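You operate a simulated robot arm through the tools that you are given. There is no shell and no other tool. Be economical: measure what you need, move in short steps, check, and stop when the job is done.

You are at the controls of a simulated two-armed robot. One attempt, no reset.

JOB
Pick up the round brush from the pot with one hand, pass it to the other hand and put it on the right end of the stretcher table.

Only the result counts: the job must be done as asked and must still hold three seconds after the hand-in. Knocking over, shifting, dropping, spilling or breaking anything else fails it.

ROBOT AND FRAMES
Two 7-joint arms with two-finger grippers on one trunk, on a base that drives. Base frame: it is fixed to the floor where the robot stands at the start and does not move with it; the origin is under the middle of the robot, x ahead of it, y to its left, z up. Lengths are in m, angles in rad, forces in N, time in s.
The left shoulder is at the start at [0.06, 0.123, 0.945], the right one opposite. With the tool pointing down near the work surface each hand reaches from about 0.36 to 0.8 m from the robot's upright axis, wherever it stands, measured 20 degrees to its own side. Places, roughly: right end of the stretcher table (38x15 cm) [-0.28, 0.84, 0.78]. Payload 1.47 kg a hand.
The tool frame of a hand sits at the grasp point between the pads (the TCP): z along the fingers, y along the line on which they close. The tips reach 0.016 m beyond it. The gripper opens to 0.087 m. The gripper's body begins 0.055 m behind the TCP.
Orientation is told as [roll, pitch, yaw] about the base's x, y, z axes, in that order, counted from this pose: with the fingers straight down and closing along the base's y, the tool's x points along the base's -x, its y along +y and its z along -z.

CONTROLS
- The arms move only by the tool play_rows. It takes "left_series", "right_series" or both (then of equal length, played together; a hand with none holds still); each is a list of rows, each an object of numbers (a shift or turn left out is 0, a gripper value left out holds the last): "x", "y", "z": the shift along the tool's x, y, z in m; "rx", "ry", "rz": the turn, a rotation vector about the tool's x, y, z in rad; "claw": the opening, from 0 (shut) to 1 (fully open). In form: [{"x": .., "y": .., "z": .., "rx": .., "ry": .., "rz": .., "claw": ..}, ...]. A call has 1 to 10 rows; each row is the pose to reach, as a shift and turn from the pose commanded when the call began, along the tool's axes at that moment. A row lasts 0.2 s, in which the tool goes at most 0.05 m and 0.15 rad; a call with a longer step from one row to the next is refused whole, and so is a gripper value outside its range. A pose out of reach is approached as far as the arm can. The call stops where the force on the tool passes 40 N (or 10 N more than at its start, if that is more) or the arm is blocked; 0.2 s more then pass. The fingers move at their own pace (about 0.153 m/s each) and stop on an object; they squeeze with about 28 N. The grip force told is the motor's: it shows also when the fingers shut on nothing. Time passes only in rows, and 0.2 s behind the last, so rows that repeat a pose let the fingers close. The reply holds the time, the measured pose of the TCP, the force on the tool along the base axes, the opening and the grip force, in the units named above and with some noise, with the torque about the TCP (base axes, N m) and any sound that the robot's microphone picked up.
- Cameras (640 x 400 px; columns grow to the right, rows downward): "scene" is now at [0.058, 0.0574, 1.4936]; the picture's right is [0.77, -0.64, 0.00], its down [-0.51, -0.61, -0.60] and it looks along [0.39, 0.47, -0.80] (base axes); focal length 242 px, centre (320, 200). "left" rides on the left gripper at [0.073, -0.012, -0.09] in its tool frame; the picture's right is [0.16, 0.99, 0.00], its down [-0.72, 0.12, -0.68] and it looks along [-0.67, 0.11, 0.73] (tool axes); focal length 247 px, centre (320, 200). "right" rides on the right gripper at [0.073, 0.012, -0.09] in its tool frame; the picture's right is [-0.16, 0.99, 0.00], its down [-0.72, -0.12, -0.68] and it looks along [-0.67, -0.11, 0.73] (tool axes); focal length 247 px, centre (320, 200). There is no depth. A picture from a camera that has moved, and an enlarged one, comes with that camera's place and axes in the base frame and with its lens.
- get_image(camera): a new picture of that camera. It takes no simulated time.
- move_column(by): slides the trunk up (or, below 0, down) by that many m; the arms and the scene camera ride with it, the base frame stays. It gives what a move gives, with no picture.
- drive_base(legs): drives the robot by 1 to 6 legs, each [ahead, left, turn to the left] in m, m and rad, along the robot's own axes; the way and the turn of a leg run together, so that a leg with both is an arc; at most 1.5 m and 3.142 rad a leg. The arms and the cameras ride along, it lands a little off, and it stops where it bumps. It gives what a move gives.
- turn_head(pan, tilt): turns the head with the scene camera to pan (to the left, within 2.094 rad either way) and tilt (down, from -0.506 to 1.204), counted from straight ahead of the robot. It gives what a move gives.
- zoom(camera, box): a new picture of the part [left, top, right, bottom] of that camera's present view, enlarged. It takes no simulated time.
- job_done(): hands the job in; it is judged then, once.

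Go step by step. Nothing tells you exact positions but the pictures and the camera data: compare them with the known pose of the tool, close in by small moves and look again before you grip or let go. The budget is 120 turns and 92 pictures, counting those below and the enlarged ones. Unless the task says otherwise, let go and move clear before handing in, and close with one line.

The tools are called after "Emit:" as name(argument=value, ...) on one line, values as JSON. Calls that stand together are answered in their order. play_rows: Moves the arms, as the interface text tells. Its arguments: {"type":"object","properties":{"left_series":{"type":"array","items":{"type":"object","properties":{"x":{"type":"number"},"y":{"type":"number"},"z":{"type":"number"},"rx":{"type":"number"},"ry":{"type":"number"},"rz":{"type":"number"},"claw":{"type":"number"}}}},"right_series":{"type":"array","items":{"type":"object","properties":{"x":{"type":"number"},"y":{"type":"number"},"z":{"type":"number"},"rx":{"type":"number"},"ry":{"type":"number"},"rz":{"type":"number"},"claw":{"type":"number"}}}}},"required":[]} The other tools are called the same way: move_column (by) slides the trunk up or down; drive_base (legs) drives the base; turn_head (pan, tilt) turns the head that bears the scene camera; get_image (camera) takes a picture; zoom (camera, box) takes an enlarged picture of a part of a camera's view; job_done () hands the job in.

At the start:

```text
t: 0.0
left_tcp_pos: [0.3509, 0.4047, 1.057]
left_tcp_rot: [0.0, -0.002, -0.002]
left_ft_force: [-0.2, 0.6, 0.0]
left_wrist_torque: [0.01, 0.01, 0.0]
left_gripper_width: 0.0867
left_gripper_force: 0.2
right_tcp_pos: [0.4631, 0.0235, 1.1149]
right_tcp_rot: [0.0, 0.0, 0.001]
right_ft_force: [0.1, 0.5, -0.4]
right_wrist_torque: [-0.01, 0.0, -0.02]
right_gripper_width: 0.0871
right_gripper_force: 0.1
trunk travel left (down, up): [-0.1, 0.13]
robot x, y, heading: [-0.0019, 0.0025, -0.002]
head pan, tilt: [0.88, 0.922]
```

scene: 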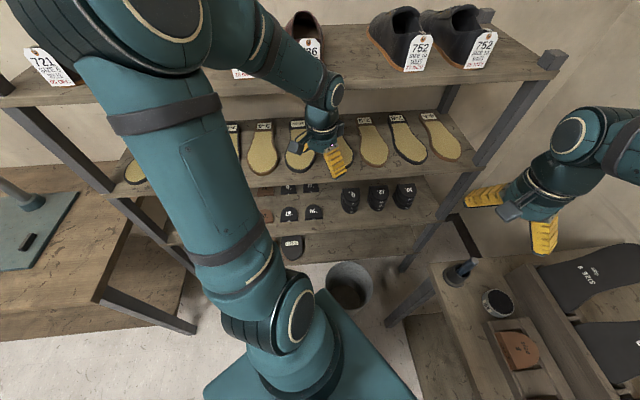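
right: 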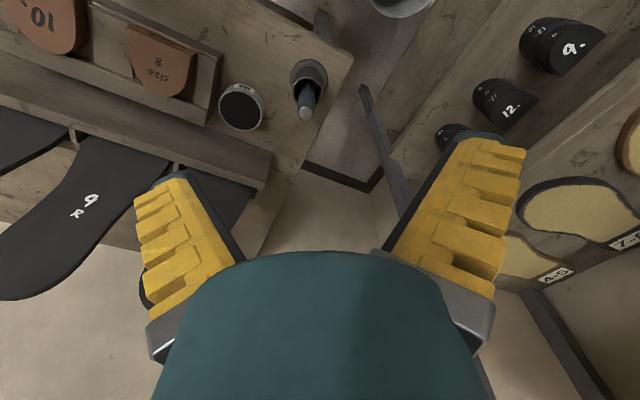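
left: 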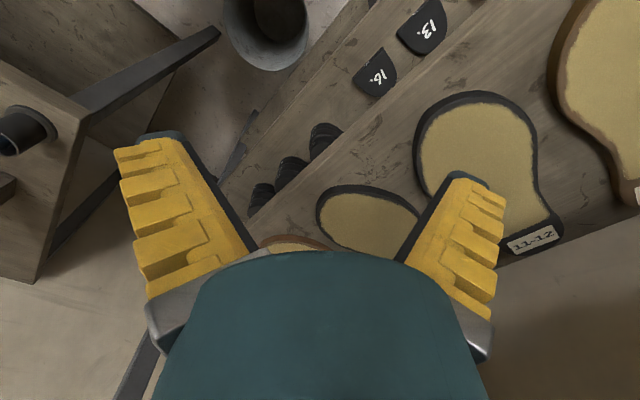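

I see a pot with a handle sticking out at scene (458,270) on the front-right bench, and the stretcher table to the left. I'll look closer at both.

Emit:
zoom(camera="scene", box=[400, 220, 560, 320])

Emit:
zoom(camera="right", box=[200, 0, 400, 125])

Emit:
turn_head(pan=-0.1, tilt=0.9)

Emit:
get_image(camera="scene")

Emit:
turn_head(pan=1.8, tilt=0.75)

Emit:
get_image(camera="scene")

```text
4.00 times, centred on (480, 270) of scene
camera zoom: at [0.058, 0.0574, 1.4936], right [0.77, -0.64, 0.0], down [-0.51, -0.61, -0.6], along [0.39, 0.47, -0.8], focal length 966 px, centre (-320, -80)
```

zoom: 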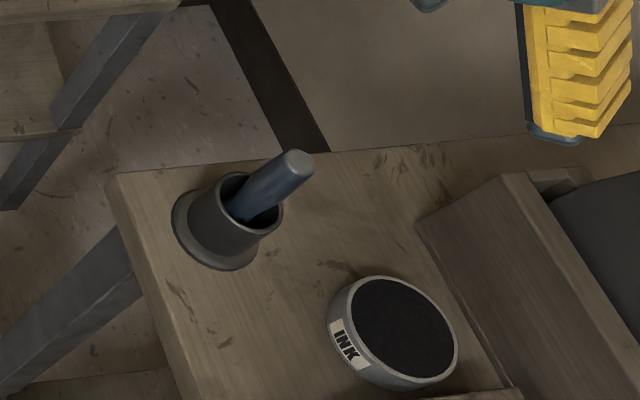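

```text
3.20 times, centred on (300, 62) of right
camera zoom: at [0.3927, 0.036, 1.2037], right [0.16, 0.99, 0.0], down [0.72, -0.12, 0.68], along [0.67, -0.11, -0.73], focal length 790 px, centre (384, 640)
```

zoom: 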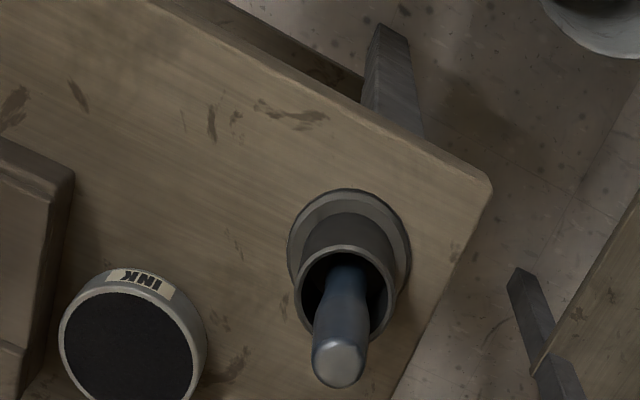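

```text
t: 1.2
left_tcp_pos: [0.3512, 0.4057, 1.0566]
left_tcp_rot: [0.002, -0.001, -0.002]
left_ft_force: [0.2, 0.3, -0.7]
left_wrist_torque: [0.04, 0.02, -0.02]
left_gripper_width: 0.087
left_gripper_force: 0.0
right_tcp_pos: [0.4639, 0.0243, 1.1155]
right_tcp_rot: [0.0, 0.0, 0.001]
right_ft_force: [0.0, 0.6, 0.7]
right_wrist_torque: [-0.01, 0.01, 0.0]
right_gripper_width: 0.0868
right_gripper_force: 0.1
trunk travel left (down, up): [-0.1, 0.13]
robot x, y, heading: [-0.0017, 0.002, 0.003]
head pan, tilt: [-0.099, 0.901]
```

```text
86 pictures are left
camera scene: at [0.0858, -0.0073, 1.4952], right [-0.1, -1.0, 0.0], down [-0.78, 0.08, -0.62], along [0.62, -0.06, -0.78], focal length 242 px, centre (320, 200)
```

scene: 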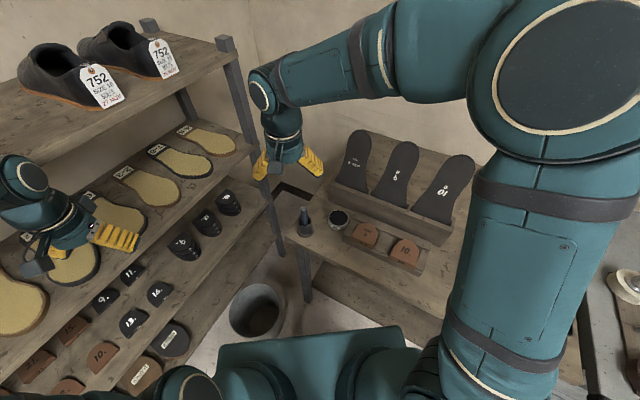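

```text
t: 3.1
left_tcp_pos: [0.3515, 0.4056, 1.0563]
left_tcp_rot: [0.0, 0.001, -0.001]
left_ft_force: [0.4, -0.3, -0.3]
left_wrist_torque: [0.03, 0.01, 0.02]
left_gripper_width: 0.0871
left_gripper_force: 0.1
right_tcp_pos: [0.4639, 0.0228, 1.1146]
right_tcp_rot: [-0.002, 0.0, -0.001]
right_ft_force: [-0.7, 0.1, 0.1]
right_wrist_torque: [0.0, -0.03, -0.01]
right_gripper_width: 0.0869
right_gripper_force: 0.0
trunk travel left (down, up): [-0.1, 0.13]
robot x, y, heading: [-0.0007, 0.0007, -0.003]
head pan, tilt: [1.799, 0.75]
```

```text
85 pictures are left
camera scene: at [-0.008, 0.0808, 1.5071], right [0.97, 0.23, 0.0], down [0.15, -0.66, -0.73], along [-0.17, 0.71, -0.68], focal length 242 px, centre (320, 200)
```

scene: 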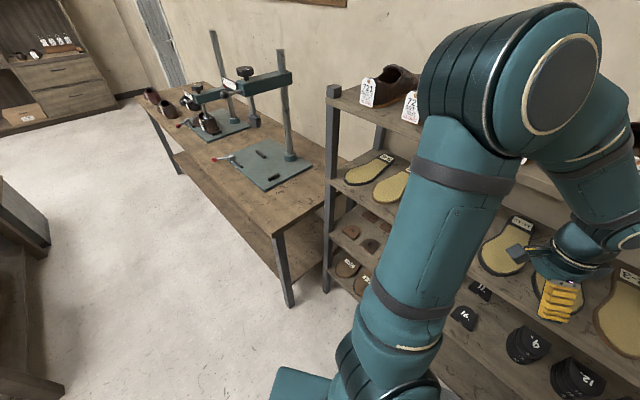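

The handle tip triangulates to about (0.511, 0.001, 0.92), pot rim at (0.506, 0.001, 0.86). I'll bring the right hand above it and check.

Emit:
play_rows(right_series=[{"x": -0.02, "y": -0.011, "z": 0.03}, {"x": -0.046, "y": -0.022, "z": 0.06}, {"x": -0.046, "y": -0.022, "z": 0.1}, {"x": -0.046, "y": -0.022, "z": 0.12}])

Emit:
turn_head(pan=0.0, tilt=0.95)

Emit:
zoom(camera="scene", box=[220, 110, 460, 260])

Emit:
get_image(camera="right")

Emit:
get_image(camera="left")

```text
t: 4.1
left_tcp_pos: [0.3511, 0.4041, 1.0576]
left_tcp_rot: [0.0, 0.002, 0.001]
left_ft_force: [0.8, -0.1, 0.3]
left_wrist_torque: [-0.02, -0.04, 0.0]
left_gripper_width: 0.0873
left_gripper_force: 0.0
right_tcp_pos: [0.5108, 0.0016, 0.9933]
right_tcp_rot: [0.002, 0.0, 0.0]
right_ft_force: [-0.8, -0.2, 0.7]
right_wrist_torque: [0.0, 0.0, 0.01]
right_gripper_width: 0.0871
right_gripper_force: 0.1
trunk travel left (down, up): [-0.1, 0.13]
robot x, y, heading: [0.0024, 0.0038, 0.001]
head pan, tilt: [1.799, 0.75]
```

```text
t: 5.9
left_tcp_pos: [0.3515, 0.4048, 1.056]
left_tcp_rot: [-0.002, 0.0, 0.002]
left_ft_force: [0.1, -0.5, -0.1]
left_wrist_torque: [-0.02, 0.03, 0.02]
left_gripper_width: 0.0871
left_gripper_force: 0.0
right_tcp_pos: [0.5118, -0.0004, 0.9943]
right_tcp_rot: [0.001, 0.0, 0.001]
right_ft_force: [0.4, -0.2, 0.2]
right_wrist_torque: [-0.01, -0.01, -0.03]
right_gripper_width: 0.0869
right_gripper_force: 0.1
trunk travel left (down, up): [-0.1, 0.13]
robot x, y, heading: [-0.0024, -0.0001, 0.001]
head pan, tilt: [0.0, 0.949]
```

```text
2.67 times, centred on (340, 185) of scene
camera zoom: at [0.0834, 0.0001, 1.4916], right [0.0, -1.0, 0.0], down [-0.81, 0.0, -0.58], along [0.58, 0.0, -0.81], focal length 644 px, centre (267, 240)
```

zoom: 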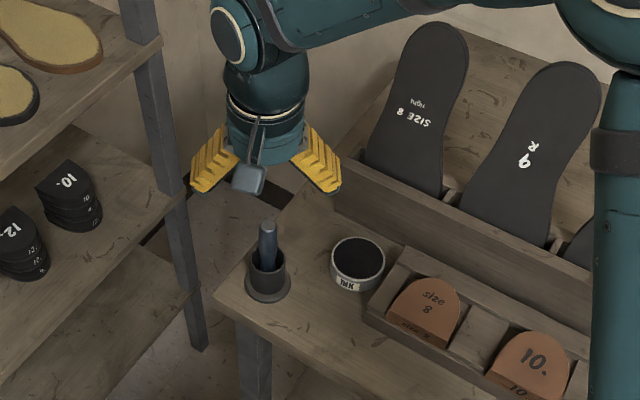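

```text
83 pictures are left
camera right: at [0.4402, 0.0138, 1.0833], right [0.16, 0.99, 0.0], down [0.72, -0.12, 0.68], along [0.67, -0.11, -0.73], focal length 247 px, centre (320, 200)
```

right: 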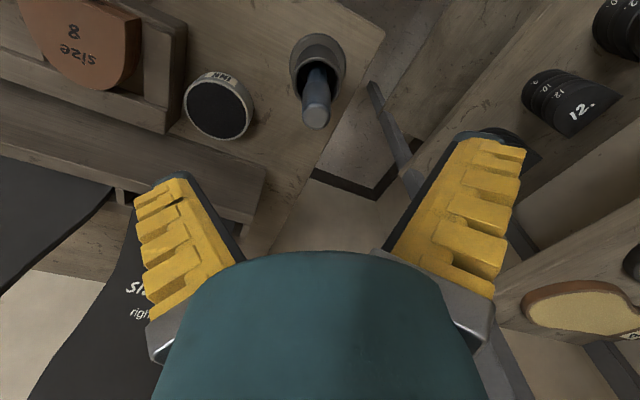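

```text
82 pictures are left
camera left: at [0.2796, 0.3942, 1.147], right [-0.16, 0.99, 0.0], down [0.72, 0.12, 0.68], along [0.67, 0.11, -0.73], focal length 247 px, centre (320, 200)
```

left: 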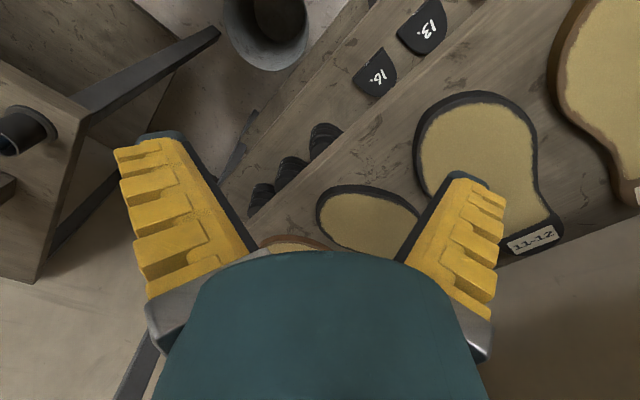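

Both views agree: the tip is right under the tool at (0.511, 0, 0.922). Descending so the pads straddle the handle, then checking.

Emit:
play_rows(right_series=[{"z": 0.04}, {"z": 0.075}, {"z": 0.09}])

Emit:
zoom(camera="scene", box=[260, 140, 400, 228])

Emit:
get_image(camera="right")

```text
t: 6.7
left_tcp_pos: [0.351, 0.4064, 1.0564]
left_tcp_rot: [0.001, 0.001, 0.002]
left_ft_force: [0.8, 0.1, -0.4]
left_wrist_torque: [-0.01, -0.02, -0.02]
left_gripper_width: 0.0871
left_gripper_force: 0.2
right_tcp_pos: [0.5111, -0.0009, 0.9034]
right_tcp_rot: [-0.001, -0.001, 0.001]
right_ft_force: [-0.1, 0.6, -1.0]
right_wrist_torque: [-0.03, 0.0, 0.0]
right_gripper_width: 0.0869
right_gripper_force: 0.0
trunk travel left (down, up): [-0.1, 0.13]
robot x, y, heading: [-0.0014, -0.0042, -0.004]
head pan, tilt: [0.0, 0.949]
```

```text
4.55 times, centred on (330, 184) of scene
camera zoom: at [0.0836, 0.0002, 1.4916], right [0.0, -1.0, 0.0], down [-0.81, 0.0, -0.58], along [0.58, 0.0, -0.81], focal length 1098 px, centre (274, 273)
```

zoom: 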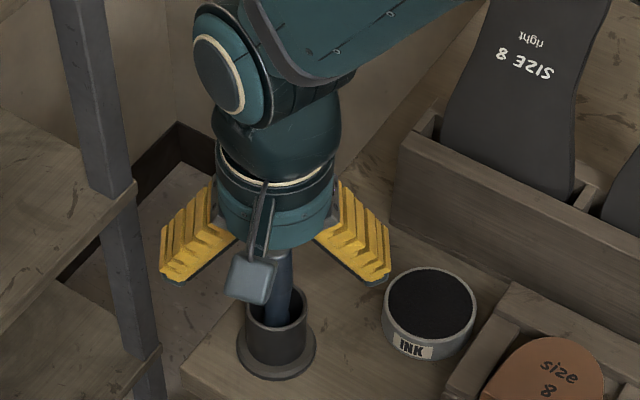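

```text
80 pictures are left
camera right: at [0.4391, 0.0122, 0.993], right [0.16, 0.99, 0.0], down [0.72, -0.12, 0.68], along [0.67, -0.11, -0.73], focal length 247 px, centre (320, 200)
```

right: 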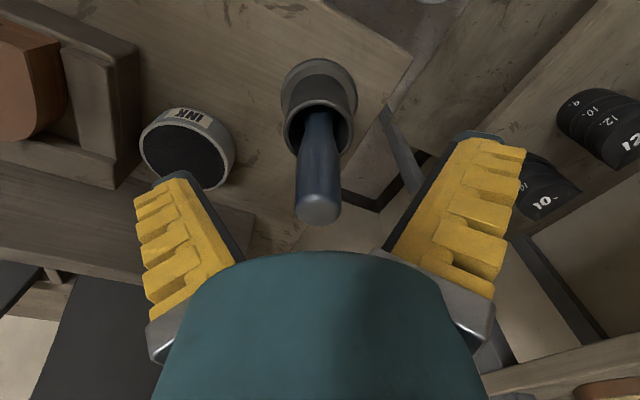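

The handle sits between the pads at the TCP. Closing.

Emit:
play_rows(right_series=[{"claw": 0.5}, {"claw": 0.2}, {"claw": 0.0}, {"claw": 0.0}, {"claw": 0.0}])

```text
t: 7.9
left_tcp_pos: [0.352, 0.4062, 1.0564]
left_tcp_rot: [0.0, 0.0, 0.0]
left_ft_force: [0.6, 0.1, 0.7]
left_wrist_torque: [0.01, 0.0, -0.01]
left_gripper_width: 0.0871
left_gripper_force: 0.0
right_tcp_pos: [0.5116, -0.0004, 0.9051]
right_tcp_rot: [-0.001, 0.0, 0.0]
right_ft_force: [1.2, 0.3, 2.7]
right_wrist_torque: [0.03, -0.13, 0.04]
right_gripper_width: 0.0139
right_gripper_force: 28.3
trunk travel left (down, up): [-0.1, 0.13]
robot x, y, heading: [0.0009, -0.0015, 0.002]
head pan, tilt: [0.0, 0.949]
```

Gripped at 14 mm. Lifting straight up slowly.

Emit:
play_rows(right_series=[{"z": -0.01}, {"z": -0.03}, {"z": -0.05}, {"z": -0.07}, {"z": -0.09}, {"z": -0.11}, {"z": -0.13}, {"z": -0.15}])

Emit:
get_image(camera="right")

Emit:
zoom(camera="scene", box=[220, 80, 420, 205])

```text
t: 9.7
left_tcp_pos: [0.3513, 0.4061, 1.0558]
left_tcp_rot: [0.001, 0.001, 0.0]
left_ft_force: [0.1, 0.5, 0.0]
left_wrist_torque: [0.01, -0.01, -0.01]
left_gripper_width: 0.0872
left_gripper_force: 0.1
right_tcp_pos: [0.5103, 0.0012, 1.0558]
right_tcp_rot: [-0.001, 0.001, 0.001]
right_ft_force: [-0.3, 0.9, -0.8]
right_wrist_torque: [-0.04, 0.02, -0.01]
right_gripper_width: 0.0126
right_gripper_force: 28.3
trunk travel left (down, up): [-0.1, 0.13]
robot x, y, heading: [0.002, -0.0011, 0.001]
head pan, tilt: [0.0, 0.949]
```

```text
79 pictures are left
camera right: at [0.4389, 0.0138, 1.1452], right [0.16, 0.99, 0.0], down [0.72, -0.12, 0.68], along [0.67, -0.11, -0.73], focal length 247 px, centre (320, 200)
```

right: 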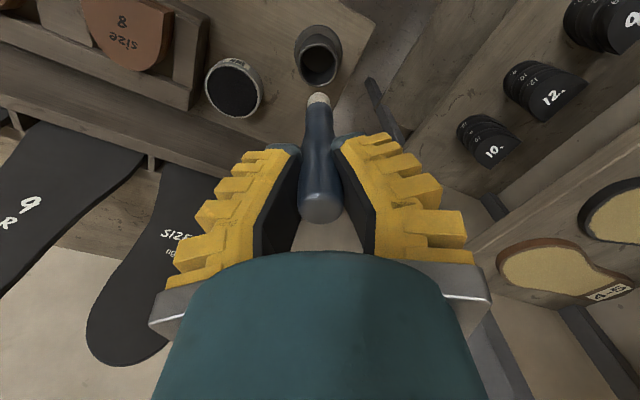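

```text
3.20 times, centred on (320, 142) of scene
camera zoom: at [0.0832, 0.0, 1.4916], right [0.0, -1.0, 0.0], down [-0.81, 0.0, -0.58], along [0.58, 0.0, -0.81], focal length 773 px, centre (320, 384)
```

zoom: 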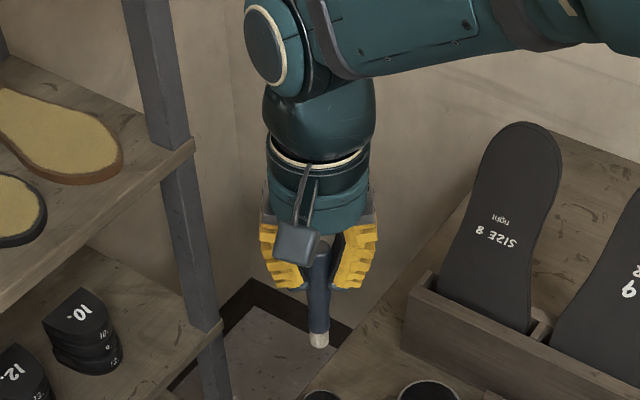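

The brush is out, about 10.5 cm long, spanning z≈0.97–1.075. Before handing over I look at the free space around and behind the robot.

Emit:
turn_head(pan=2.09, tilt=0.6)

Emit:
get_image(camera="scene")

Emit:
turn_head(pan=-2.09, tilt=0.6)

Emit:
get_image(camera="scene")

Emit:
turn_head(pan=1.5, tilt=0.9)

Emit:
get_image(camera="scene")

```text
t: 11.7
left_tcp_pos: [0.3513, 0.4051, 1.0567]
left_tcp_rot: [0.002, 0.001, 0.0]
left_ft_force: [-0.5, 0.0, 0.1]
left_wrist_torque: [0.04, 0.04, 0.02]
left_gripper_width: 0.0871
left_gripper_force: 0.1
right_tcp_pos: [0.5115, 0.0016, 1.0568]
right_tcp_rot: [-0.001, 0.001, 0.0]
right_ft_force: [-1.0, 0.0, -0.9]
right_wrist_torque: [0.04, 0.03, -0.03]
right_gripper_width: 0.0117
right_gripper_force: 27.6
trunk travel left (down, up): [-0.1, 0.13]
robot x, y, heading: [0.0005, 0.0004, -0.001]
head pan, tilt: [2.089, 0.6]
```

```text
77 pictures are left
camera scene: at [-0.033, 0.0769, 1.52], right [0.87, 0.49, 0.0], down [0.28, -0.49, -0.83], along [-0.41, 0.72, -0.56], focal length 242 px, centre (320, 200)
```

scene: 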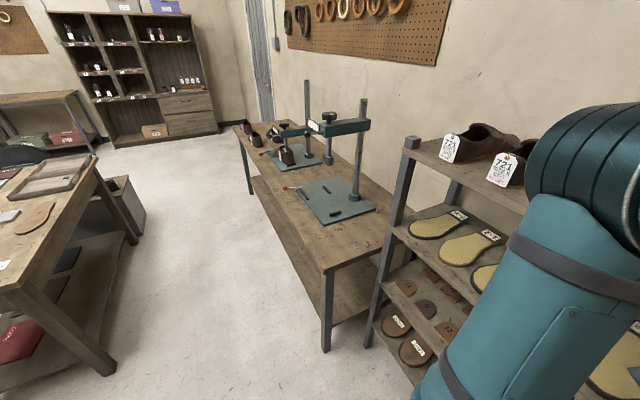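

```text
t: 15.1
left_tcp_pos: [0.3501, 0.4044, 1.0563]
left_tcp_rot: [0.001, 0.002, -0.002]
left_ft_force: [0.2, -0.6, -0.2]
left_wrist_torque: [0.01, -0.02, 0.01]
left_gripper_width: 0.087
left_gripper_force: 0.2
right_tcp_pos: [0.511, 0.0002, 1.0574]
right_tcp_rot: [0.001, 0.001, 0.002]
right_ft_force: [0.0, 1.4, -0.2]
right_wrist_torque: [0.03, -0.02, 0.03]
right_gripper_width: 0.0104
right_gripper_force: 27.9
trunk travel left (down, up): [-0.1, 0.13]
robot x, y, heading: [-0.0004, 0.0002, 0.003]
head pan, tilt: [-2.089, 0.6]
```

```text
76 pictures are left
camera scene: at [-0.033, -0.0767, 1.52], right [-0.87, 0.5, 0.0], down [0.28, 0.49, -0.83], along [-0.41, -0.72, -0.56], focal length 242 px, centre (320, 200)
```

scene: 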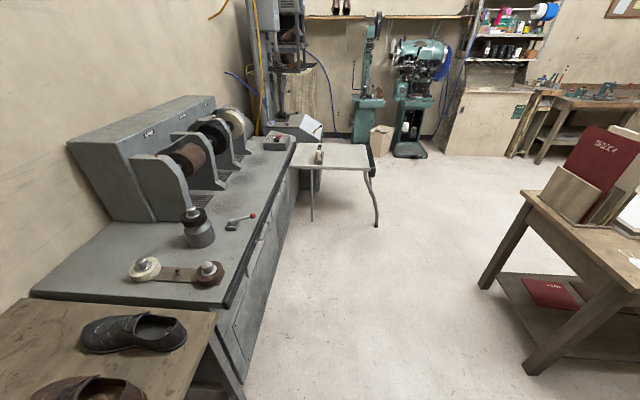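

```text
t: 18.1
left_tcp_pos: [0.3508, 0.4046, 1.0564]
left_tcp_rot: [0.0, 0.0, 0.001]
left_ft_force: [0.6, 0.0, 0.3]
left_wrist_torque: [0.02, -0.01, 0.02]
left_gripper_width: 0.087
left_gripper_force: 0.0
right_tcp_pos: [0.5107, 0.0016, 1.0561]
right_tcp_rot: [0.0, -0.001, 0.001]
right_ft_force: [0.0, -0.2, -0.2]
right_wrist_torque: [0.02, -0.02, 0.03]
right_gripper_width: 0.0095
right_gripper_force: 27.7
trunk travel left (down, up): [-0.1, 0.13]
robot x, y, heading: [-0.0007, -0.0014, 0.0]
head pan, tilt: [1.499, 0.901]
```

```text
75 pictures are left
camera scene: at [0.0161, 0.0754, 1.4952], right [1.0, -0.07, 0.0], down [-0.06, -0.78, -0.62], along [0.04, 0.62, -0.78], focal length 242 px, centre (320, 200)
```

scene: 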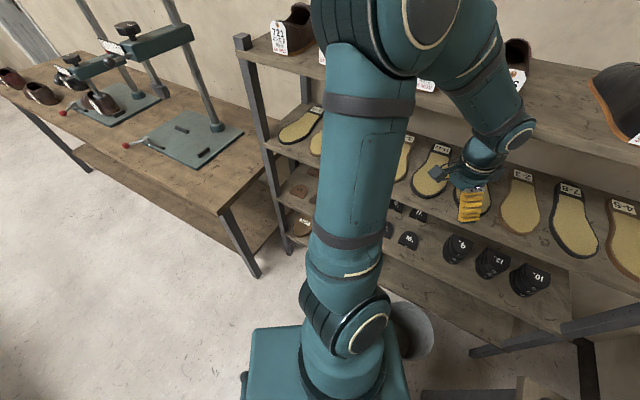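

The right grip width is shrinking (14→9.5 mm), so the brush may be slipping. I check it at once.

Emit:
get_image(camera="right")

Emit:
zoom(camera="right", box=[240, 60, 400, 260])

```text
74 pictures are left
camera right: at [0.4392, 0.0139, 1.1449], right [0.16, 0.99, 0.0], down [0.72, -0.12, 0.68], along [0.67, -0.11, -0.73], focal length 247 px, centre (320, 200)
```

right: 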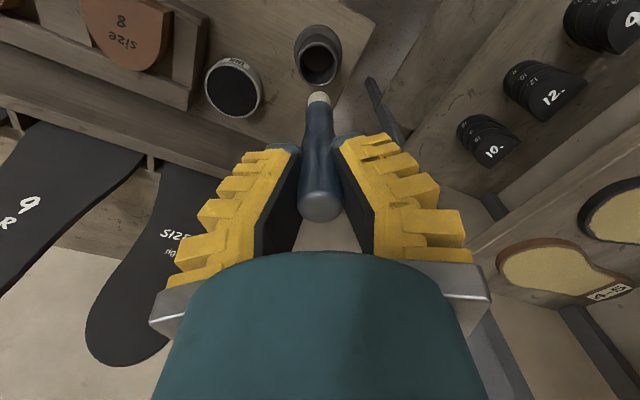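

```text
2.00 times, centred on (320, 160) of right
camera zoom: at [0.4392, 0.0139, 1.1449], right [0.16, 0.99, 0.0], down [0.72, -0.12, 0.68], along [0.67, -0.11, -0.73], focal length 494 px, centre (320, 280)
```

zoom: 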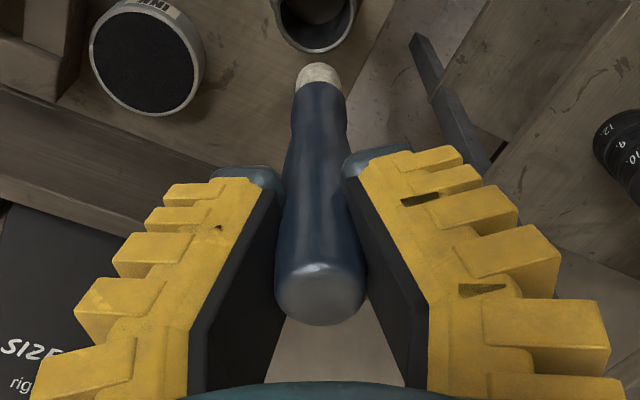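

The brush hasn't moved in the pads visually, so the width drift is soft-contact creep; I'll hand over promptly. The right hand pulls back slightly while the left swings to point horizontally at the lower handle.

Emit:
play_rows(left_series=[{"x": -0.0047, "y": -0.0185, "rx": 0.0626, "ry": -0.1085, "rz": 0.0626}, {"x": -0.0094, "y": -0.037, "rx": 0.1252, "ry": -0.217, "rz": 0.1252}, {"x": -0.0141, "y": -0.0555, "rx": 0.1878, "ry": -0.3255, "rz": 0.1878}, {"x": -0.0188, "y": -0.074, "rx": 0.2504, "ry": -0.434, "rz": 0.2504}, {"x": -0.0235, "y": -0.0925, "rx": 0.313, "ry": -0.5425, "rz": 0.313}, {"x": -0.0282, "y": -0.111, "rx": 0.3756, "ry": -0.651, "rz": 0.3756}, {"x": -0.0329, "y": -0.1295, "rx": 0.4382, "ry": -0.7595, "rz": 0.4382}, {"x": -0.0376, "y": -0.148, "rx": 0.5008, "ry": -0.868, "rz": 0.5008}, {"x": -0.0423, "y": -0.1665, "rx": 0.5634, "ry": -0.9765, "rz": 0.5634}, {"x": -0.047, "y": -0.185, "z": 0.006, "rx": 0.626, "ry": -1.085, "rz": 0.626}], right_series=[{"x": 0.005, "y": 0.005, "z": -0.0045}, {"x": 0.01, "y": 0.01, "z": -0.009}, {"x": 0.015, "y": 0.015, "z": -0.0135}, {"x": 0.02, "y": 0.02, "z": -0.018}, {"x": 0.025, "y": 0.025, "z": -0.0225}, {"x": 0.03, "y": 0.03, "z": -0.027}, {"x": 0.035, "y": 0.035, "z": -0.0315}, {"x": 0.04, "y": 0.04, "z": -0.036}, {"x": 0.045, "y": 0.045, "z": -0.0405}, {"x": 0.05, "y": 0.05, "z": -0.045}])

Emit:
turn_head(pan=0.2, tilt=0.95)

Emit:
get_image(camera="scene")

```text
t: 20.3
left_tcp_pos: [0.399, 0.2214, 1.0514]
left_tcp_rot: [-0.43, -1.194, -0.426]
left_ft_force: [-0.6, -0.4, -0.2]
left_wrist_torque: [0.01, 0.07, -0.02]
left_gripper_width: 0.0871
left_gripper_force: 0.2
right_tcp_pos: [0.4603, 0.0527, 1.1001]
right_tcp_rot: [0.001, 0.0, -0.001]
right_ft_force: [-0.7, 0.2, -0.8]
right_wrist_torque: [0.03, -0.01, -0.01]
right_gripper_width: 0.0093
right_gripper_force: 28.0
trunk travel left (down, up): [-0.1, 0.13]
robot x, y, heading: [0.0001, 0.0011, -0.001]
head pan, tilt: [1.499, 0.901]
```

```text
t: 21.8
left_tcp_pos: [0.397, 0.2201, 1.0505]
left_tcp_rot: [-0.429, -1.192, -0.427]
left_ft_force: [-0.6, -0.9, 0.0]
left_wrist_torque: [-0.01, 0.03, -0.03]
left_gripper_width: 0.087
left_gripper_force: 0.0
right_tcp_pos: [0.4597, 0.0515, 1.1012]
right_tcp_rot: [-0.001, 0.0, 0.0]
right_ft_force: [0.5, -0.8, -0.6]
right_wrist_torque: [-0.01, 0.0, 0.01]
right_gripper_width: 0.0086
right_gripper_force: 28.1
trunk travel left (down, up): [-0.1, 0.13]
robot x, y, heading: [0.0018, -0.0011, -0.004]
head pan, tilt: [0.201, 0.949]
```

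```text
72 pictures are left
camera scene: at [0.082, 0.0146, 1.4916], right [0.2, -0.98, 0.0], down [-0.8, -0.16, -0.58], along [0.57, 0.12, -0.81], focal length 242 px, centre (320, 200)
```

scene: 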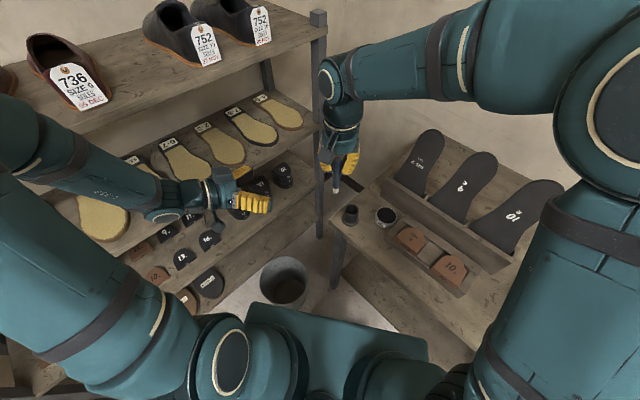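

The left arm swings well; finishing its rotation so the fingers are horizontal, then a close look.

Emit:
play_rows(left_series=[{"rx": 0.063, "ry": -0.109, "rz": 0.063}, {"rx": 0.126, "ry": -0.219, "rz": 0.126}, {"rx": 0.189, "ry": -0.328, "rz": 0.189}])

Emit:
get_image(camera="left")

Emit:
zoom(camera="scene", box=[180, 110, 380, 235])

```text
t: 22.6
left_tcp_pos: [0.3978, 0.2218, 1.0509]
left_tcp_rot: [2.806, -1.566, 2.428]
left_ft_force: [-0.1, 0.1, 0.2]
left_wrist_torque: [-0.02, 0.02, 0.0]
left_gripper_width: 0.0871
left_gripper_force: 0.0
right_tcp_pos: [0.4603, 0.0519, 1.0987]
right_tcp_rot: [0.0, 0.0, 0.001]
right_ft_force: [-0.9, -0.1, -0.7]
right_wrist_torque: [-0.01, 0.0, 0.0]
right_gripper_width: 0.0089
right_gripper_force: 27.7
trunk travel left (down, up): [-0.1, 0.13]
robot x, y, heading: [-0.0012, -0.0006, -0.003]
head pan, tilt: [0.201, 0.949]
```

```text
71 pictures are left
camera left: at [0.3453, 0.293, 0.9789], right [0.86, 0.49, -0.16], down [-0.24, 0.65, 0.72], along [0.46, -0.58, 0.67], focal length 247 px, centre (320, 200)
```

left: 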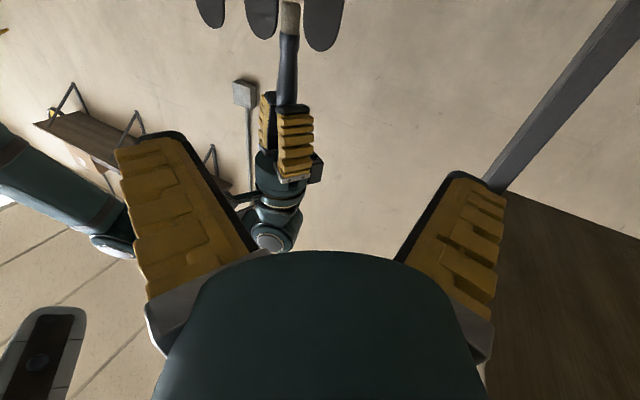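

```text
3.20 times, centred on (280, 172) of scene
camera zoom: at [0.0826, 0.0152, 1.4915], right [0.2, -0.98, 0.0], down [-0.8, -0.16, -0.58], along [0.57, 0.12, -0.81], focal length 773 px, centre (448, 288)
```

zoom: 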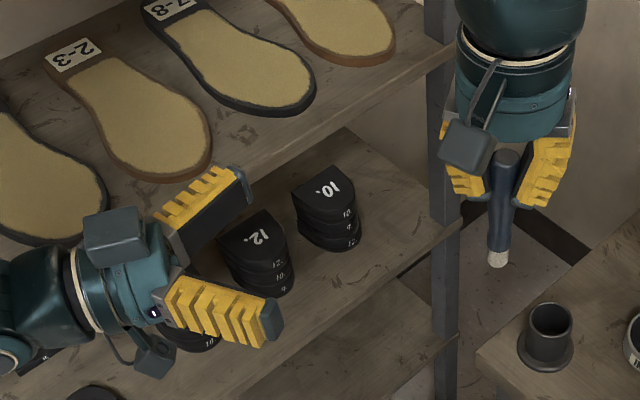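

Bristle end triangulates to (0.459, 0.053, 1.004) and the brush hangs vertical. I align the left hand sideways and approach along the fingers.

Emit:
play_rows(left_series=[{"y": -0.016, "z": 0.02}, {"y": -0.031, "z": 0.05}, {"y": -0.031, "z": 0.085}, {"y": -0.031, "z": 0.12}])

Emit:
get_image(camera="left")

Emit:
zoom(camera="scene", box=[240, 110, 400, 210])

```text
t: 23.6
left_tcp_pos: [0.433, 0.0984, 1.0446]
left_tcp_rot: [-0.682, -1.561, -0.366]
left_ft_force: [2.1, 0.1, 3.3]
left_wrist_torque: [0.24, 0.14, -0.11]
left_gripper_width: 0.0871
left_gripper_force: 0.0
right_tcp_pos: [0.462, 0.0495, 1.0996]
right_tcp_rot: [0.0, 0.002, -0.001]
right_ft_force: [1.9, -1.3, -0.5]
right_wrist_torque: [0.05, 0.03, -0.02]
right_gripper_width: 0.0084
right_gripper_force: 27.6
trunk travel left (down, up): [-0.1, 0.13]
robot x, y, heading: [0.0013, -0.003, -0.002]
head pan, tilt: [0.201, 0.949]
```

```text
69 pictures are left
camera left: at [0.3786, 0.1712, 0.973], right [0.85, 0.49, -0.16], down [-0.23, 0.64, 0.73], along [0.47, -0.58, 0.66], focal length 247 px, centre (320, 200)
```

left: 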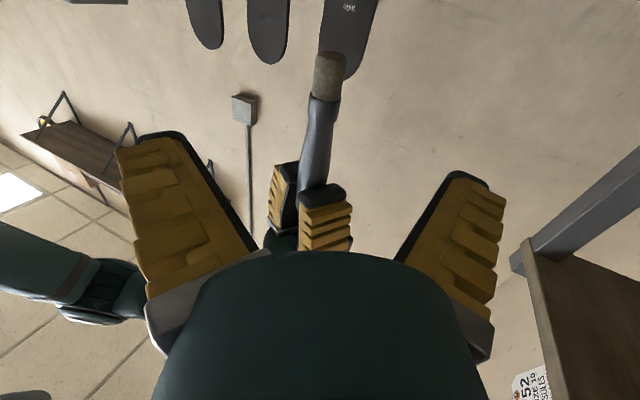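

```text
4.00 times, centred on (320, 160) of scene
camera zoom: at [0.0848, 0.0134, 1.4915], right [0.2, -0.98, 0.0], down [-0.8, -0.16, -0.58], along [0.57, 0.12, -0.81], focal length 966 px, centre (320, 360)
```

zoom: 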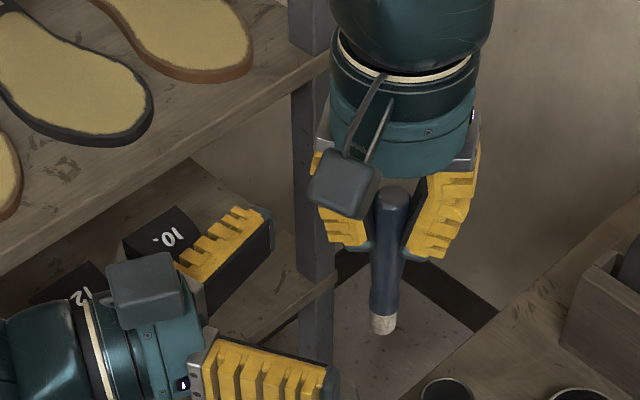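

Left shows a small force and sits ~6 mm low; I pause one beat to see whether that is transient.

Emit:
play_rows(left_series=[{"z": 0.0}])

Emit:
get_image(camera="scene")

Emit:
get_image(camera="right")

```text
t: 24.0
left_tcp_pos: [0.4321, 0.0988, 1.049]
left_tcp_rot: [2.732, -1.572, 2.505]
left_ft_force: [0.7, 0.5, -0.2]
left_wrist_torque: [0.03, 0.0, -0.01]
left_gripper_width: 0.0869
left_gripper_force: 0.0
right_tcp_pos: [0.461, 0.0525, 1.1001]
right_tcp_rot: [0.0, 0.0, 0.0]
right_ft_force: [-0.2, 0.0, -0.3]
right_wrist_torque: [0.0, 0.03, -0.02]
right_gripper_width: 0.0086
right_gripper_force: 28.0
trunk travel left (down, up): [-0.1, 0.13]
robot x, y, heading: [-0.0006, -0.0006, -0.001]
head pan, tilt: [0.201, 0.949]
```

```text
67 pictures are left
camera scene: at [0.0827, 0.0144, 1.4916], right [0.2, -0.98, 0.0], down [-0.8, -0.16, -0.58], along [0.57, 0.12, -0.81], focal length 242 px, centre (320, 200)
```

scene: 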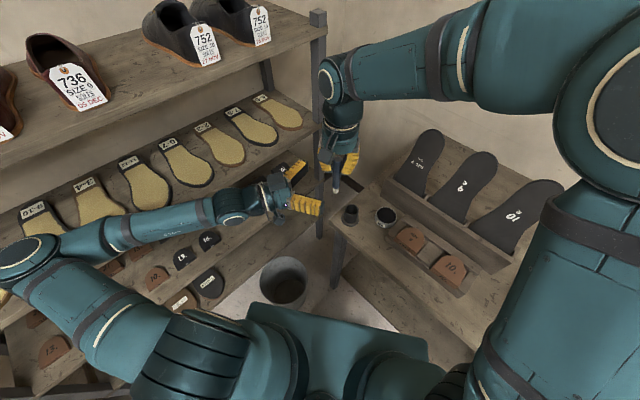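

```text
66 pictures are left
camera right: at [0.3891, 0.0638, 1.1889], right [0.16, 0.99, 0.0], down [0.72, -0.12, 0.68], along [0.67, -0.11, -0.73], focal length 247 px, centre (320, 200)
```

right: 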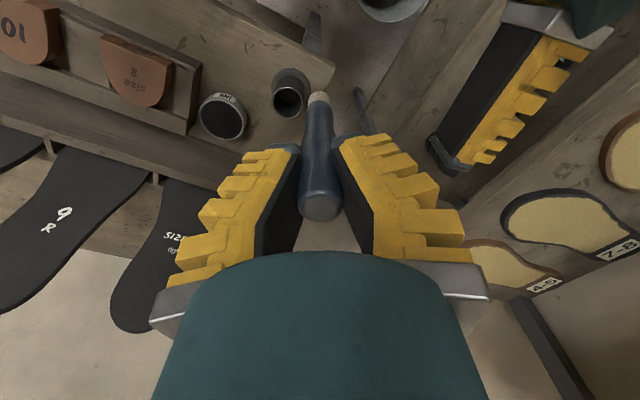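

It was transient; everything settled and aligned. Moving the last 53 mm forward.

Emit:
play_rows(left_series=[{"z": 0.02}, {"z": 0.04}, {"z": 0.053}, {"z": 0.053}])

Emit:
get_image(camera="left")

Emit:
zoom(camera="scene", box=[240, 110, 400, 210])

```text
t: 25.0
left_tcp_pos: [0.4567, 0.0552, 1.051]
left_tcp_rot: [-2.249, -1.571, 1.202]
left_ft_force: [0.2, 0.0, 0.2]
left_wrist_torque: [0.02, -0.04, -0.01]
left_gripper_width: 0.0868
left_gripper_force: 0.1
right_tcp_pos: [0.4607, 0.0515, 1.1002]
right_tcp_rot: [0.0, -0.001, -0.002]
right_ft_force: [0.0, 0.2, 0.7]
right_wrist_torque: [-0.01, 0.02, -0.02]
right_gripper_width: 0.0083
right_gripper_force: 28.0
trunk travel left (down, up): [-0.1, 0.13]
robot x, y, heading: [-0.0018, 0.001, -0.001]
head pan, tilt: [0.201, 0.949]
```

```text
65 pictures are left
camera left: at [0.4035, 0.1271, 0.9779], right [0.85, 0.49, -0.16], down [-0.24, 0.65, 0.72], along [0.46, -0.58, 0.67], focal length 247 px, centre (320, 200)
```

left: 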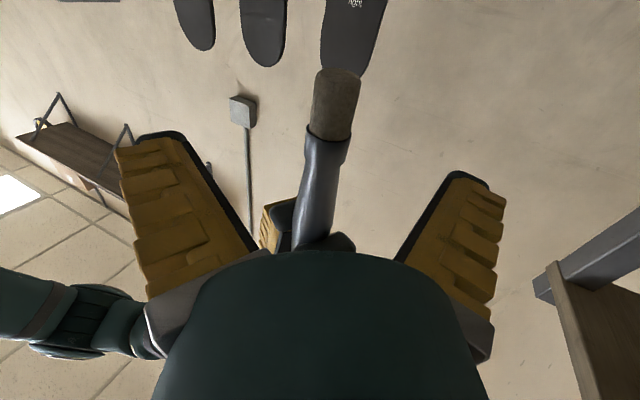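

```text
4.00 times, centred on (320, 160) of scene
camera zoom: at [0.0818, 0.0147, 1.4916], right [0.2, -0.98, 0.0], down [-0.8, -0.16, -0.58], along [0.57, 0.12, -0.81], focal length 966 px, centre (320, 360)
```

zoom: 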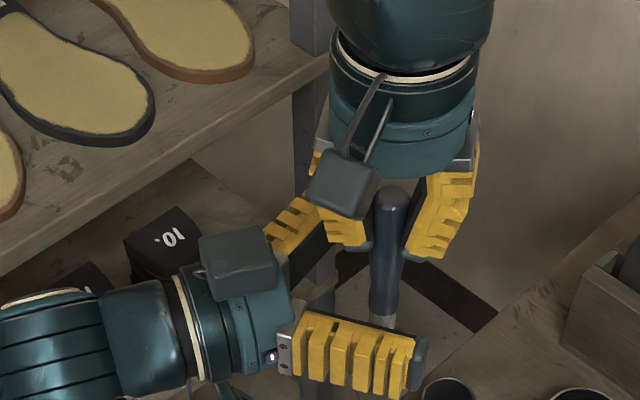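

Brush is centred between the left pads. I nudge up 4 mm to stay on the handle, then close the left gripper.

Emit:
play_rows(left_series=[{"x": -0.004, "claw": 1.0}, {"x": -0.004, "claw": 0.5}, {"x": -0.004, "claw": 0.2}, {"x": -0.004, "claw": 0.0}, {"x": -0.004, "claw": 0.0}, {"x": -0.004, "claw": 0.0}])

Emit:
get_image(camera="left")

```text
t: 26.4
left_tcp_pos: [0.4578, 0.054, 1.0534]
left_tcp_rot: [2.911, -1.571, 2.327]
left_ft_force: [-5.1, 9.0, -0.3]
left_wrist_torque: [-0.31, -0.11, 0.04]
left_gripper_width: 0.0138
left_gripper_force: 28.1
right_tcp_pos: [0.4609, 0.0525, 1.1009]
right_tcp_rot: [0.0, -0.001, -0.001]
right_ft_force: [5.1, -8.9, -0.1]
right_wrist_torque: [-0.08, -0.16, -0.06]
right_gripper_width: 0.0083
right_gripper_force: 28.2
trunk travel left (down, up): [-0.1, 0.13]
robot x, y, heading: [-0.0033, -0.0003, 0.0]
head pan, tilt: [0.201, 0.949]
```

```text
63 pictures are left
camera left: at [0.4038, 0.1272, 0.9821], right [0.85, 0.49, -0.16], down [-0.24, 0.65, 0.72], along [0.46, -0.58, 0.67], focal length 247 px, centre (320, 200)
```

left: 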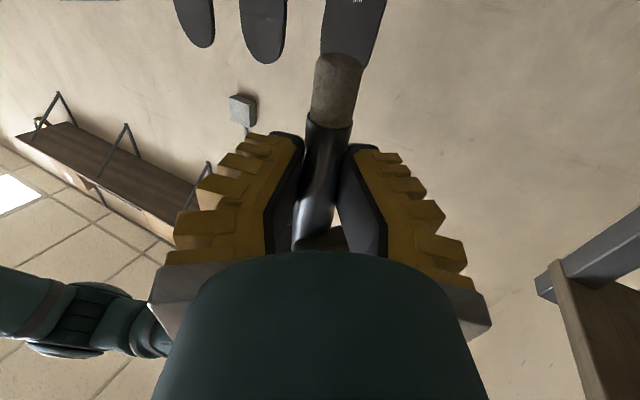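

Left holds it at 14 mm. Opening the right hand and lifting it away.

Emit:
play_rows(right_series=[{"claw": 0.3}, {"claw": 0.7}, {"claw": 1.0}, {"claw": 1.0}, {"z": -0.03, "claw": 1.0}, {"z": -0.06}, {"z": -0.09}])

Emit:
get_image(camera="left")

Emit:
zoom(camera="scene", box=[240, 90, 400, 210])

```text
t: 28.0
left_tcp_pos: [0.4575, 0.0542, 1.054]
left_tcp_rot: [2.377, -1.572, 2.858]
left_ft_force: [0.6, 0.7, 0.4]
left_wrist_torque: [0.0, 0.05, -0.02]
left_gripper_width: 0.0105
left_gripper_force: 27.8
right_tcp_pos: [0.4606, 0.0497, 1.1915]
right_tcp_rot: [0.0, -0.001, 0.001]
right_ft_force: [-0.5, 0.4, -0.5]
right_wrist_torque: [0.04, 0.0, -0.01]
right_gripper_width: 0.0871
right_gripper_force: 0.2
trunk travel left (down, up): [-0.1, 0.13]
robot x, y, heading: [0.0011, 0.0002, -0.001]
head pan, tilt: [0.201, 0.949]
```

```text
62 pictures are left
camera left: at [0.4036, 0.1269, 0.9822], right [0.85, 0.49, -0.16], down [-0.24, 0.65, 0.72], along [0.46, -0.58, 0.67], focal length 247 px, centre (320, 200)
```

left: 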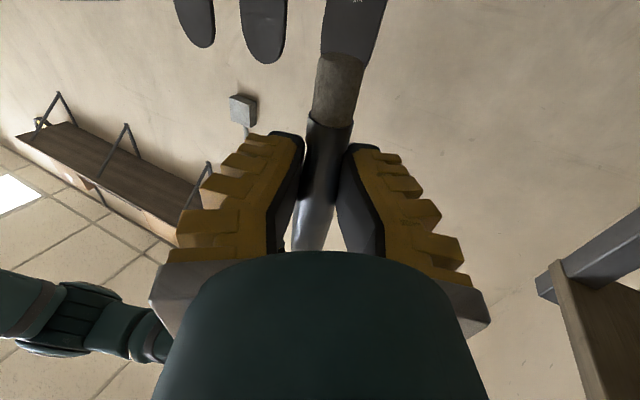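

```text
3.33 times, centred on (320, 150) of scene
camera zoom: at [0.0817, 0.0144, 1.4916], right [0.2, -0.98, 0.0], down [-0.8, -0.16, -0.58], along [0.57, 0.12, -0.81], focal length 805 px, centre (320, 367)
```

zoom: 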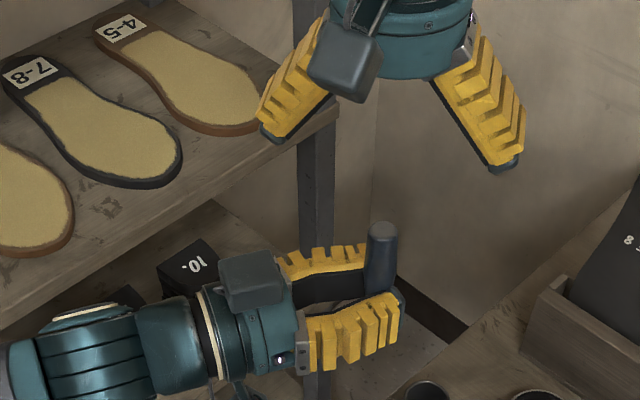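

Handover succeeded. Now I retract the left hand, move the right aside, and swing the left back to fingers-down (brush horizontal).

Emit:
play_rows(left_series=[{"y": 0.006, "z": -0.02}, {"y": 0.012, "z": -0.05}, {"y": 0.018, "z": -0.08}, {"y": 0.024, "z": -0.115}, {"y": 0.03, "z": -0.15}], right_series=[{"y": -0.03}, {"y": -0.06}, {"y": -0.09}, {"y": -0.12}, {"y": -0.15}])

Emit:
play_rows(left_series=[{"x": -0.005, "y": 0.005, "z": -0.0087, "rx": -0.0626, "ry": 0.1085, "rz": -0.0626}, {"x": -0.01, "y": 0.01, "z": -0.0173, "rx": -0.1252, "ry": 0.217, "rz": -0.1252}, {"x": -0.015, "y": 0.015, "z": -0.026, "rx": -0.1878, "ry": 0.3255, "rz": -0.1878}, {"x": -0.02, "y": 0.02, "z": -0.0346, "rx": -0.2504, "ry": 0.434, "rz": -0.2504}, {"x": -0.025, "y": 0.025, "z": -0.0433, "rx": -0.313, "ry": 0.5425, "rz": -0.313}, {"x": -0.03, "y": 0.03, "z": -0.052, "rx": -0.3756, "ry": 0.651, "rz": -0.3756}, {"x": -0.035, "y": 0.035, "z": -0.0606, "rx": -0.4382, "ry": 0.7595, "rz": -0.4382}, {"x": -0.04, "y": 0.04, "z": -0.0693, "rx": -0.5008, "ry": 0.868, "rz": -0.5008}, {"x": -0.045, "y": 0.045, "z": -0.078, "rx": -0.5634, "ry": 0.9765, "rz": -0.5634}, {"x": -0.05, "y": 0.05, "z": -0.0866, "rx": -0.626, "ry": 1.085, "rz": -0.626}])

Emit:
play_rows(left_series=[{"rx": -0.063, "ry": 0.109, "rz": -0.063}, {"rx": -0.126, "ry": 0.219, "rz": -0.126}, {"rx": -0.189, "ry": 0.328, "rz": -0.189}])

Emit:
get_image(camera="left")

Emit:
get_image(camera="scene")

```text
t: 29.2
left_tcp_pos: [0.4069, 0.1999, 1.0561]
left_tcp_rot: [0.787, -1.571, -1.833]
left_ft_force: [-0.7, -0.3, 0.3]
left_wrist_torque: [0.01, 0.01, -0.02]
left_gripper_width: 0.0104
left_gripper_force: 28.2
right_tcp_pos: [0.4599, -0.0987, 1.1886]
right_tcp_rot: [0.0, -0.002, 0.0]
right_ft_force: [0.0, -0.5, -0.3]
right_wrist_torque: [0.02, 0.01, 0.0]
right_gripper_width: 0.0871
right_gripper_force: 0.0
trunk travel left (down, up): [-0.1, 0.13]
robot x, y, heading: [0.0007, 0.0002, 0.002]
head pan, tilt: [0.201, 0.949]
```

```text
t: 31.4
left_tcp_pos: [0.4095, 0.3008, 1.1039]
left_tcp_rot: [-0.161, -0.341, -0.16]
left_ft_force: [0.2, -0.7, -0.1]
left_wrist_torque: [0.0, -0.05, 0.0]
left_gripper_width: 0.0103
left_gripper_force: 28.2
right_tcp_pos: [0.4611, -0.0993, 1.1877]
right_tcp_rot: [0.001, 0.001, 0.0]
right_ft_force: [0.8, -0.1, 0.0]
right_wrist_torque: [0.03, -0.01, -0.04]
right_gripper_width: 0.087
right_gripper_force: 0.0
trunk travel left (down, up): [-0.1, 0.13]
robot x, y, heading: [-0.0011, -0.0018, 0.002]
head pan, tilt: [0.201, 0.949]
```

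```text
t: 32.2
left_tcp_pos: [0.4094, 0.3008, 1.1068]
left_tcp_rot: [0.001, 0.002, 0.001]
left_ft_force: [-0.8, 0.7, -0.4]
left_wrist_torque: [0.0, 0.01, -0.01]
left_gripper_width: 0.0101
left_gripper_force: 28.0
right_tcp_pos: [0.4615, -0.1001, 1.1888]
right_tcp_rot: [0.0, 0.001, 0.0]
right_ft_force: [0.6, 0.6, -1.2]
right_wrist_torque: [0.0, -0.01, 0.0]
right_gripper_width: 0.0868
right_gripper_force: 0.1
trunk travel left (down, up): [-0.1, 0.13]
robot x, y, heading: [0.0002, -0.0013, -0.002]
head pan, tilt: [0.201, 0.949]
```

```text
60 pictures are left
camera left: at [0.3379, 0.2883, 1.1953], right [-0.16, 0.99, 0.0], down [0.73, 0.12, 0.68], along [0.67, 0.11, -0.73], focal length 247 px, centre (320, 200)
```

left: 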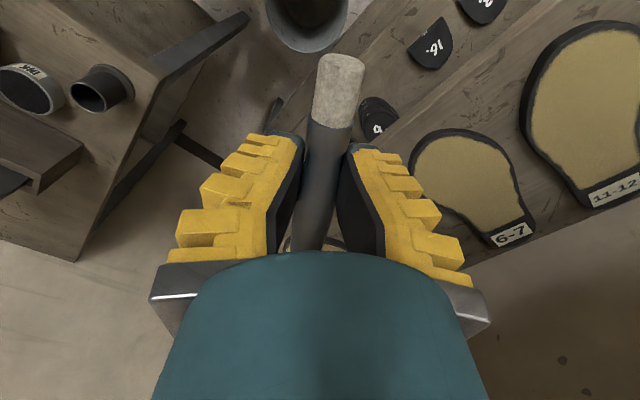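

```text
59 pictures are left
camera scene: at [0.0827, 0.0137, 1.4916], right [0.2, -0.98, 0.0], down [-0.8, -0.16, -0.58], along [0.57, 0.12, -0.81], focal length 242 px, centre (320, 200)
```

scene: 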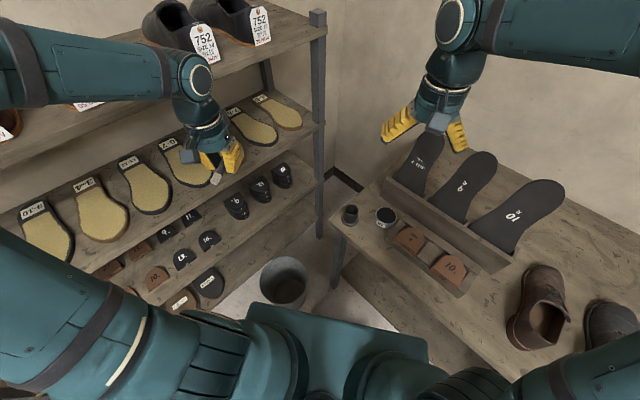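

The brush is secure and horizontal (bristles toward the robot). I back off 0.4 m and turn ~60° left to face the stretcher table squarely.

Emit:
drive_base(legs=[[-0.4, 0, 0], [0, 0, 1.02]])

Emit:
turn_head(pan=0.3, tilt=0.8)

Emit:
get_image(camera="scene")

Emit:
get_image(camera="left")

```text
t: 37.2
left_tcp_pos: [-0.4299, 0.5054, 1.1038]
left_tcp_rot: [0.0, 0.0, 1.019]
left_ft_force: [0.6, -0.9, -0.9]
left_wrist_torque: [0.01, 0.0, 0.01]
left_gripper_width: 0.01
left_gripper_force: 27.9
right_tcp_pos: [-0.062, 0.3412, 1.1888]
right_tcp_rot: [0.001, 0.001, 1.02]
right_ft_force: [-0.2, 0.4, -0.1]
right_wrist_torque: [-0.01, -0.02, -0.02]
right_gripper_width: 0.087
right_gripper_force: 0.1
trunk travel left (down, up): [-0.1, 0.13]
robot x, y, heading: [-0.3864, -0.0037, 1.022]
head pan, tilt: [0.201, 0.949]
```

```text
t: 37.9
left_tcp_pos: [-0.4302, 0.5066, 1.1041]
left_tcp_rot: [0.001, 0.003, 1.022]
left_ft_force: [-0.2, 0.2, -0.5]
left_wrist_torque: [0.01, 0.02, -0.04]
left_gripper_width: 0.0101
left_gripper_force: 28.1
right_tcp_pos: [-0.0622, 0.3408, 1.1891]
right_tcp_rot: [0.001, -0.001, 1.019]
right_ft_force: [1.1, -0.1, 0.4]
right_wrist_torque: [-0.01, -0.01, 0.01]
right_gripper_width: 0.087
right_gripper_force: 0.1
trunk travel left (down, up): [-0.1, 0.13]
robot x, y, heading: [-0.3891, 0.003, 1.02]
head pan, tilt: [0.3, 0.799]
```

```text
58 pictures are left
camera scene: at [-0.3625, 0.0868, 1.5031], right [0.97, -0.25, 0.0], down [-0.18, -0.69, -0.7], along [0.17, 0.67, -0.72], focal length 242 px, centre (320, 200)
```

scene: 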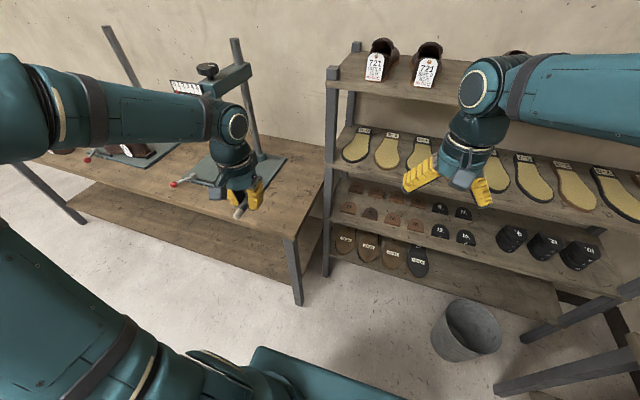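

```text
57 pictures are left
camera left: at [-0.4572, 0.4378, 1.1949], right [-0.92, 0.38, 0.0], down [0.28, 0.68, 0.68], along [0.26, 0.63, -0.73], focal length 247 px, centre (320, 200)
```

left: 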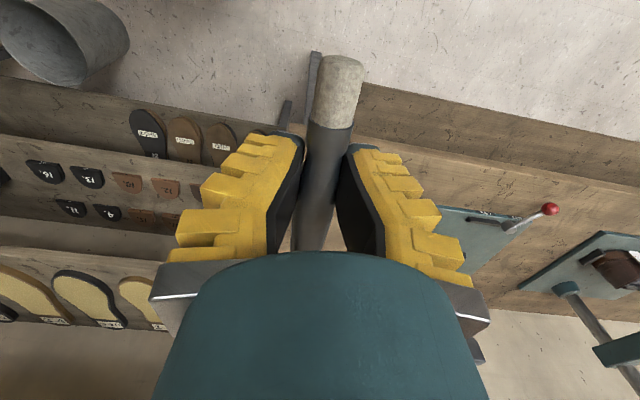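

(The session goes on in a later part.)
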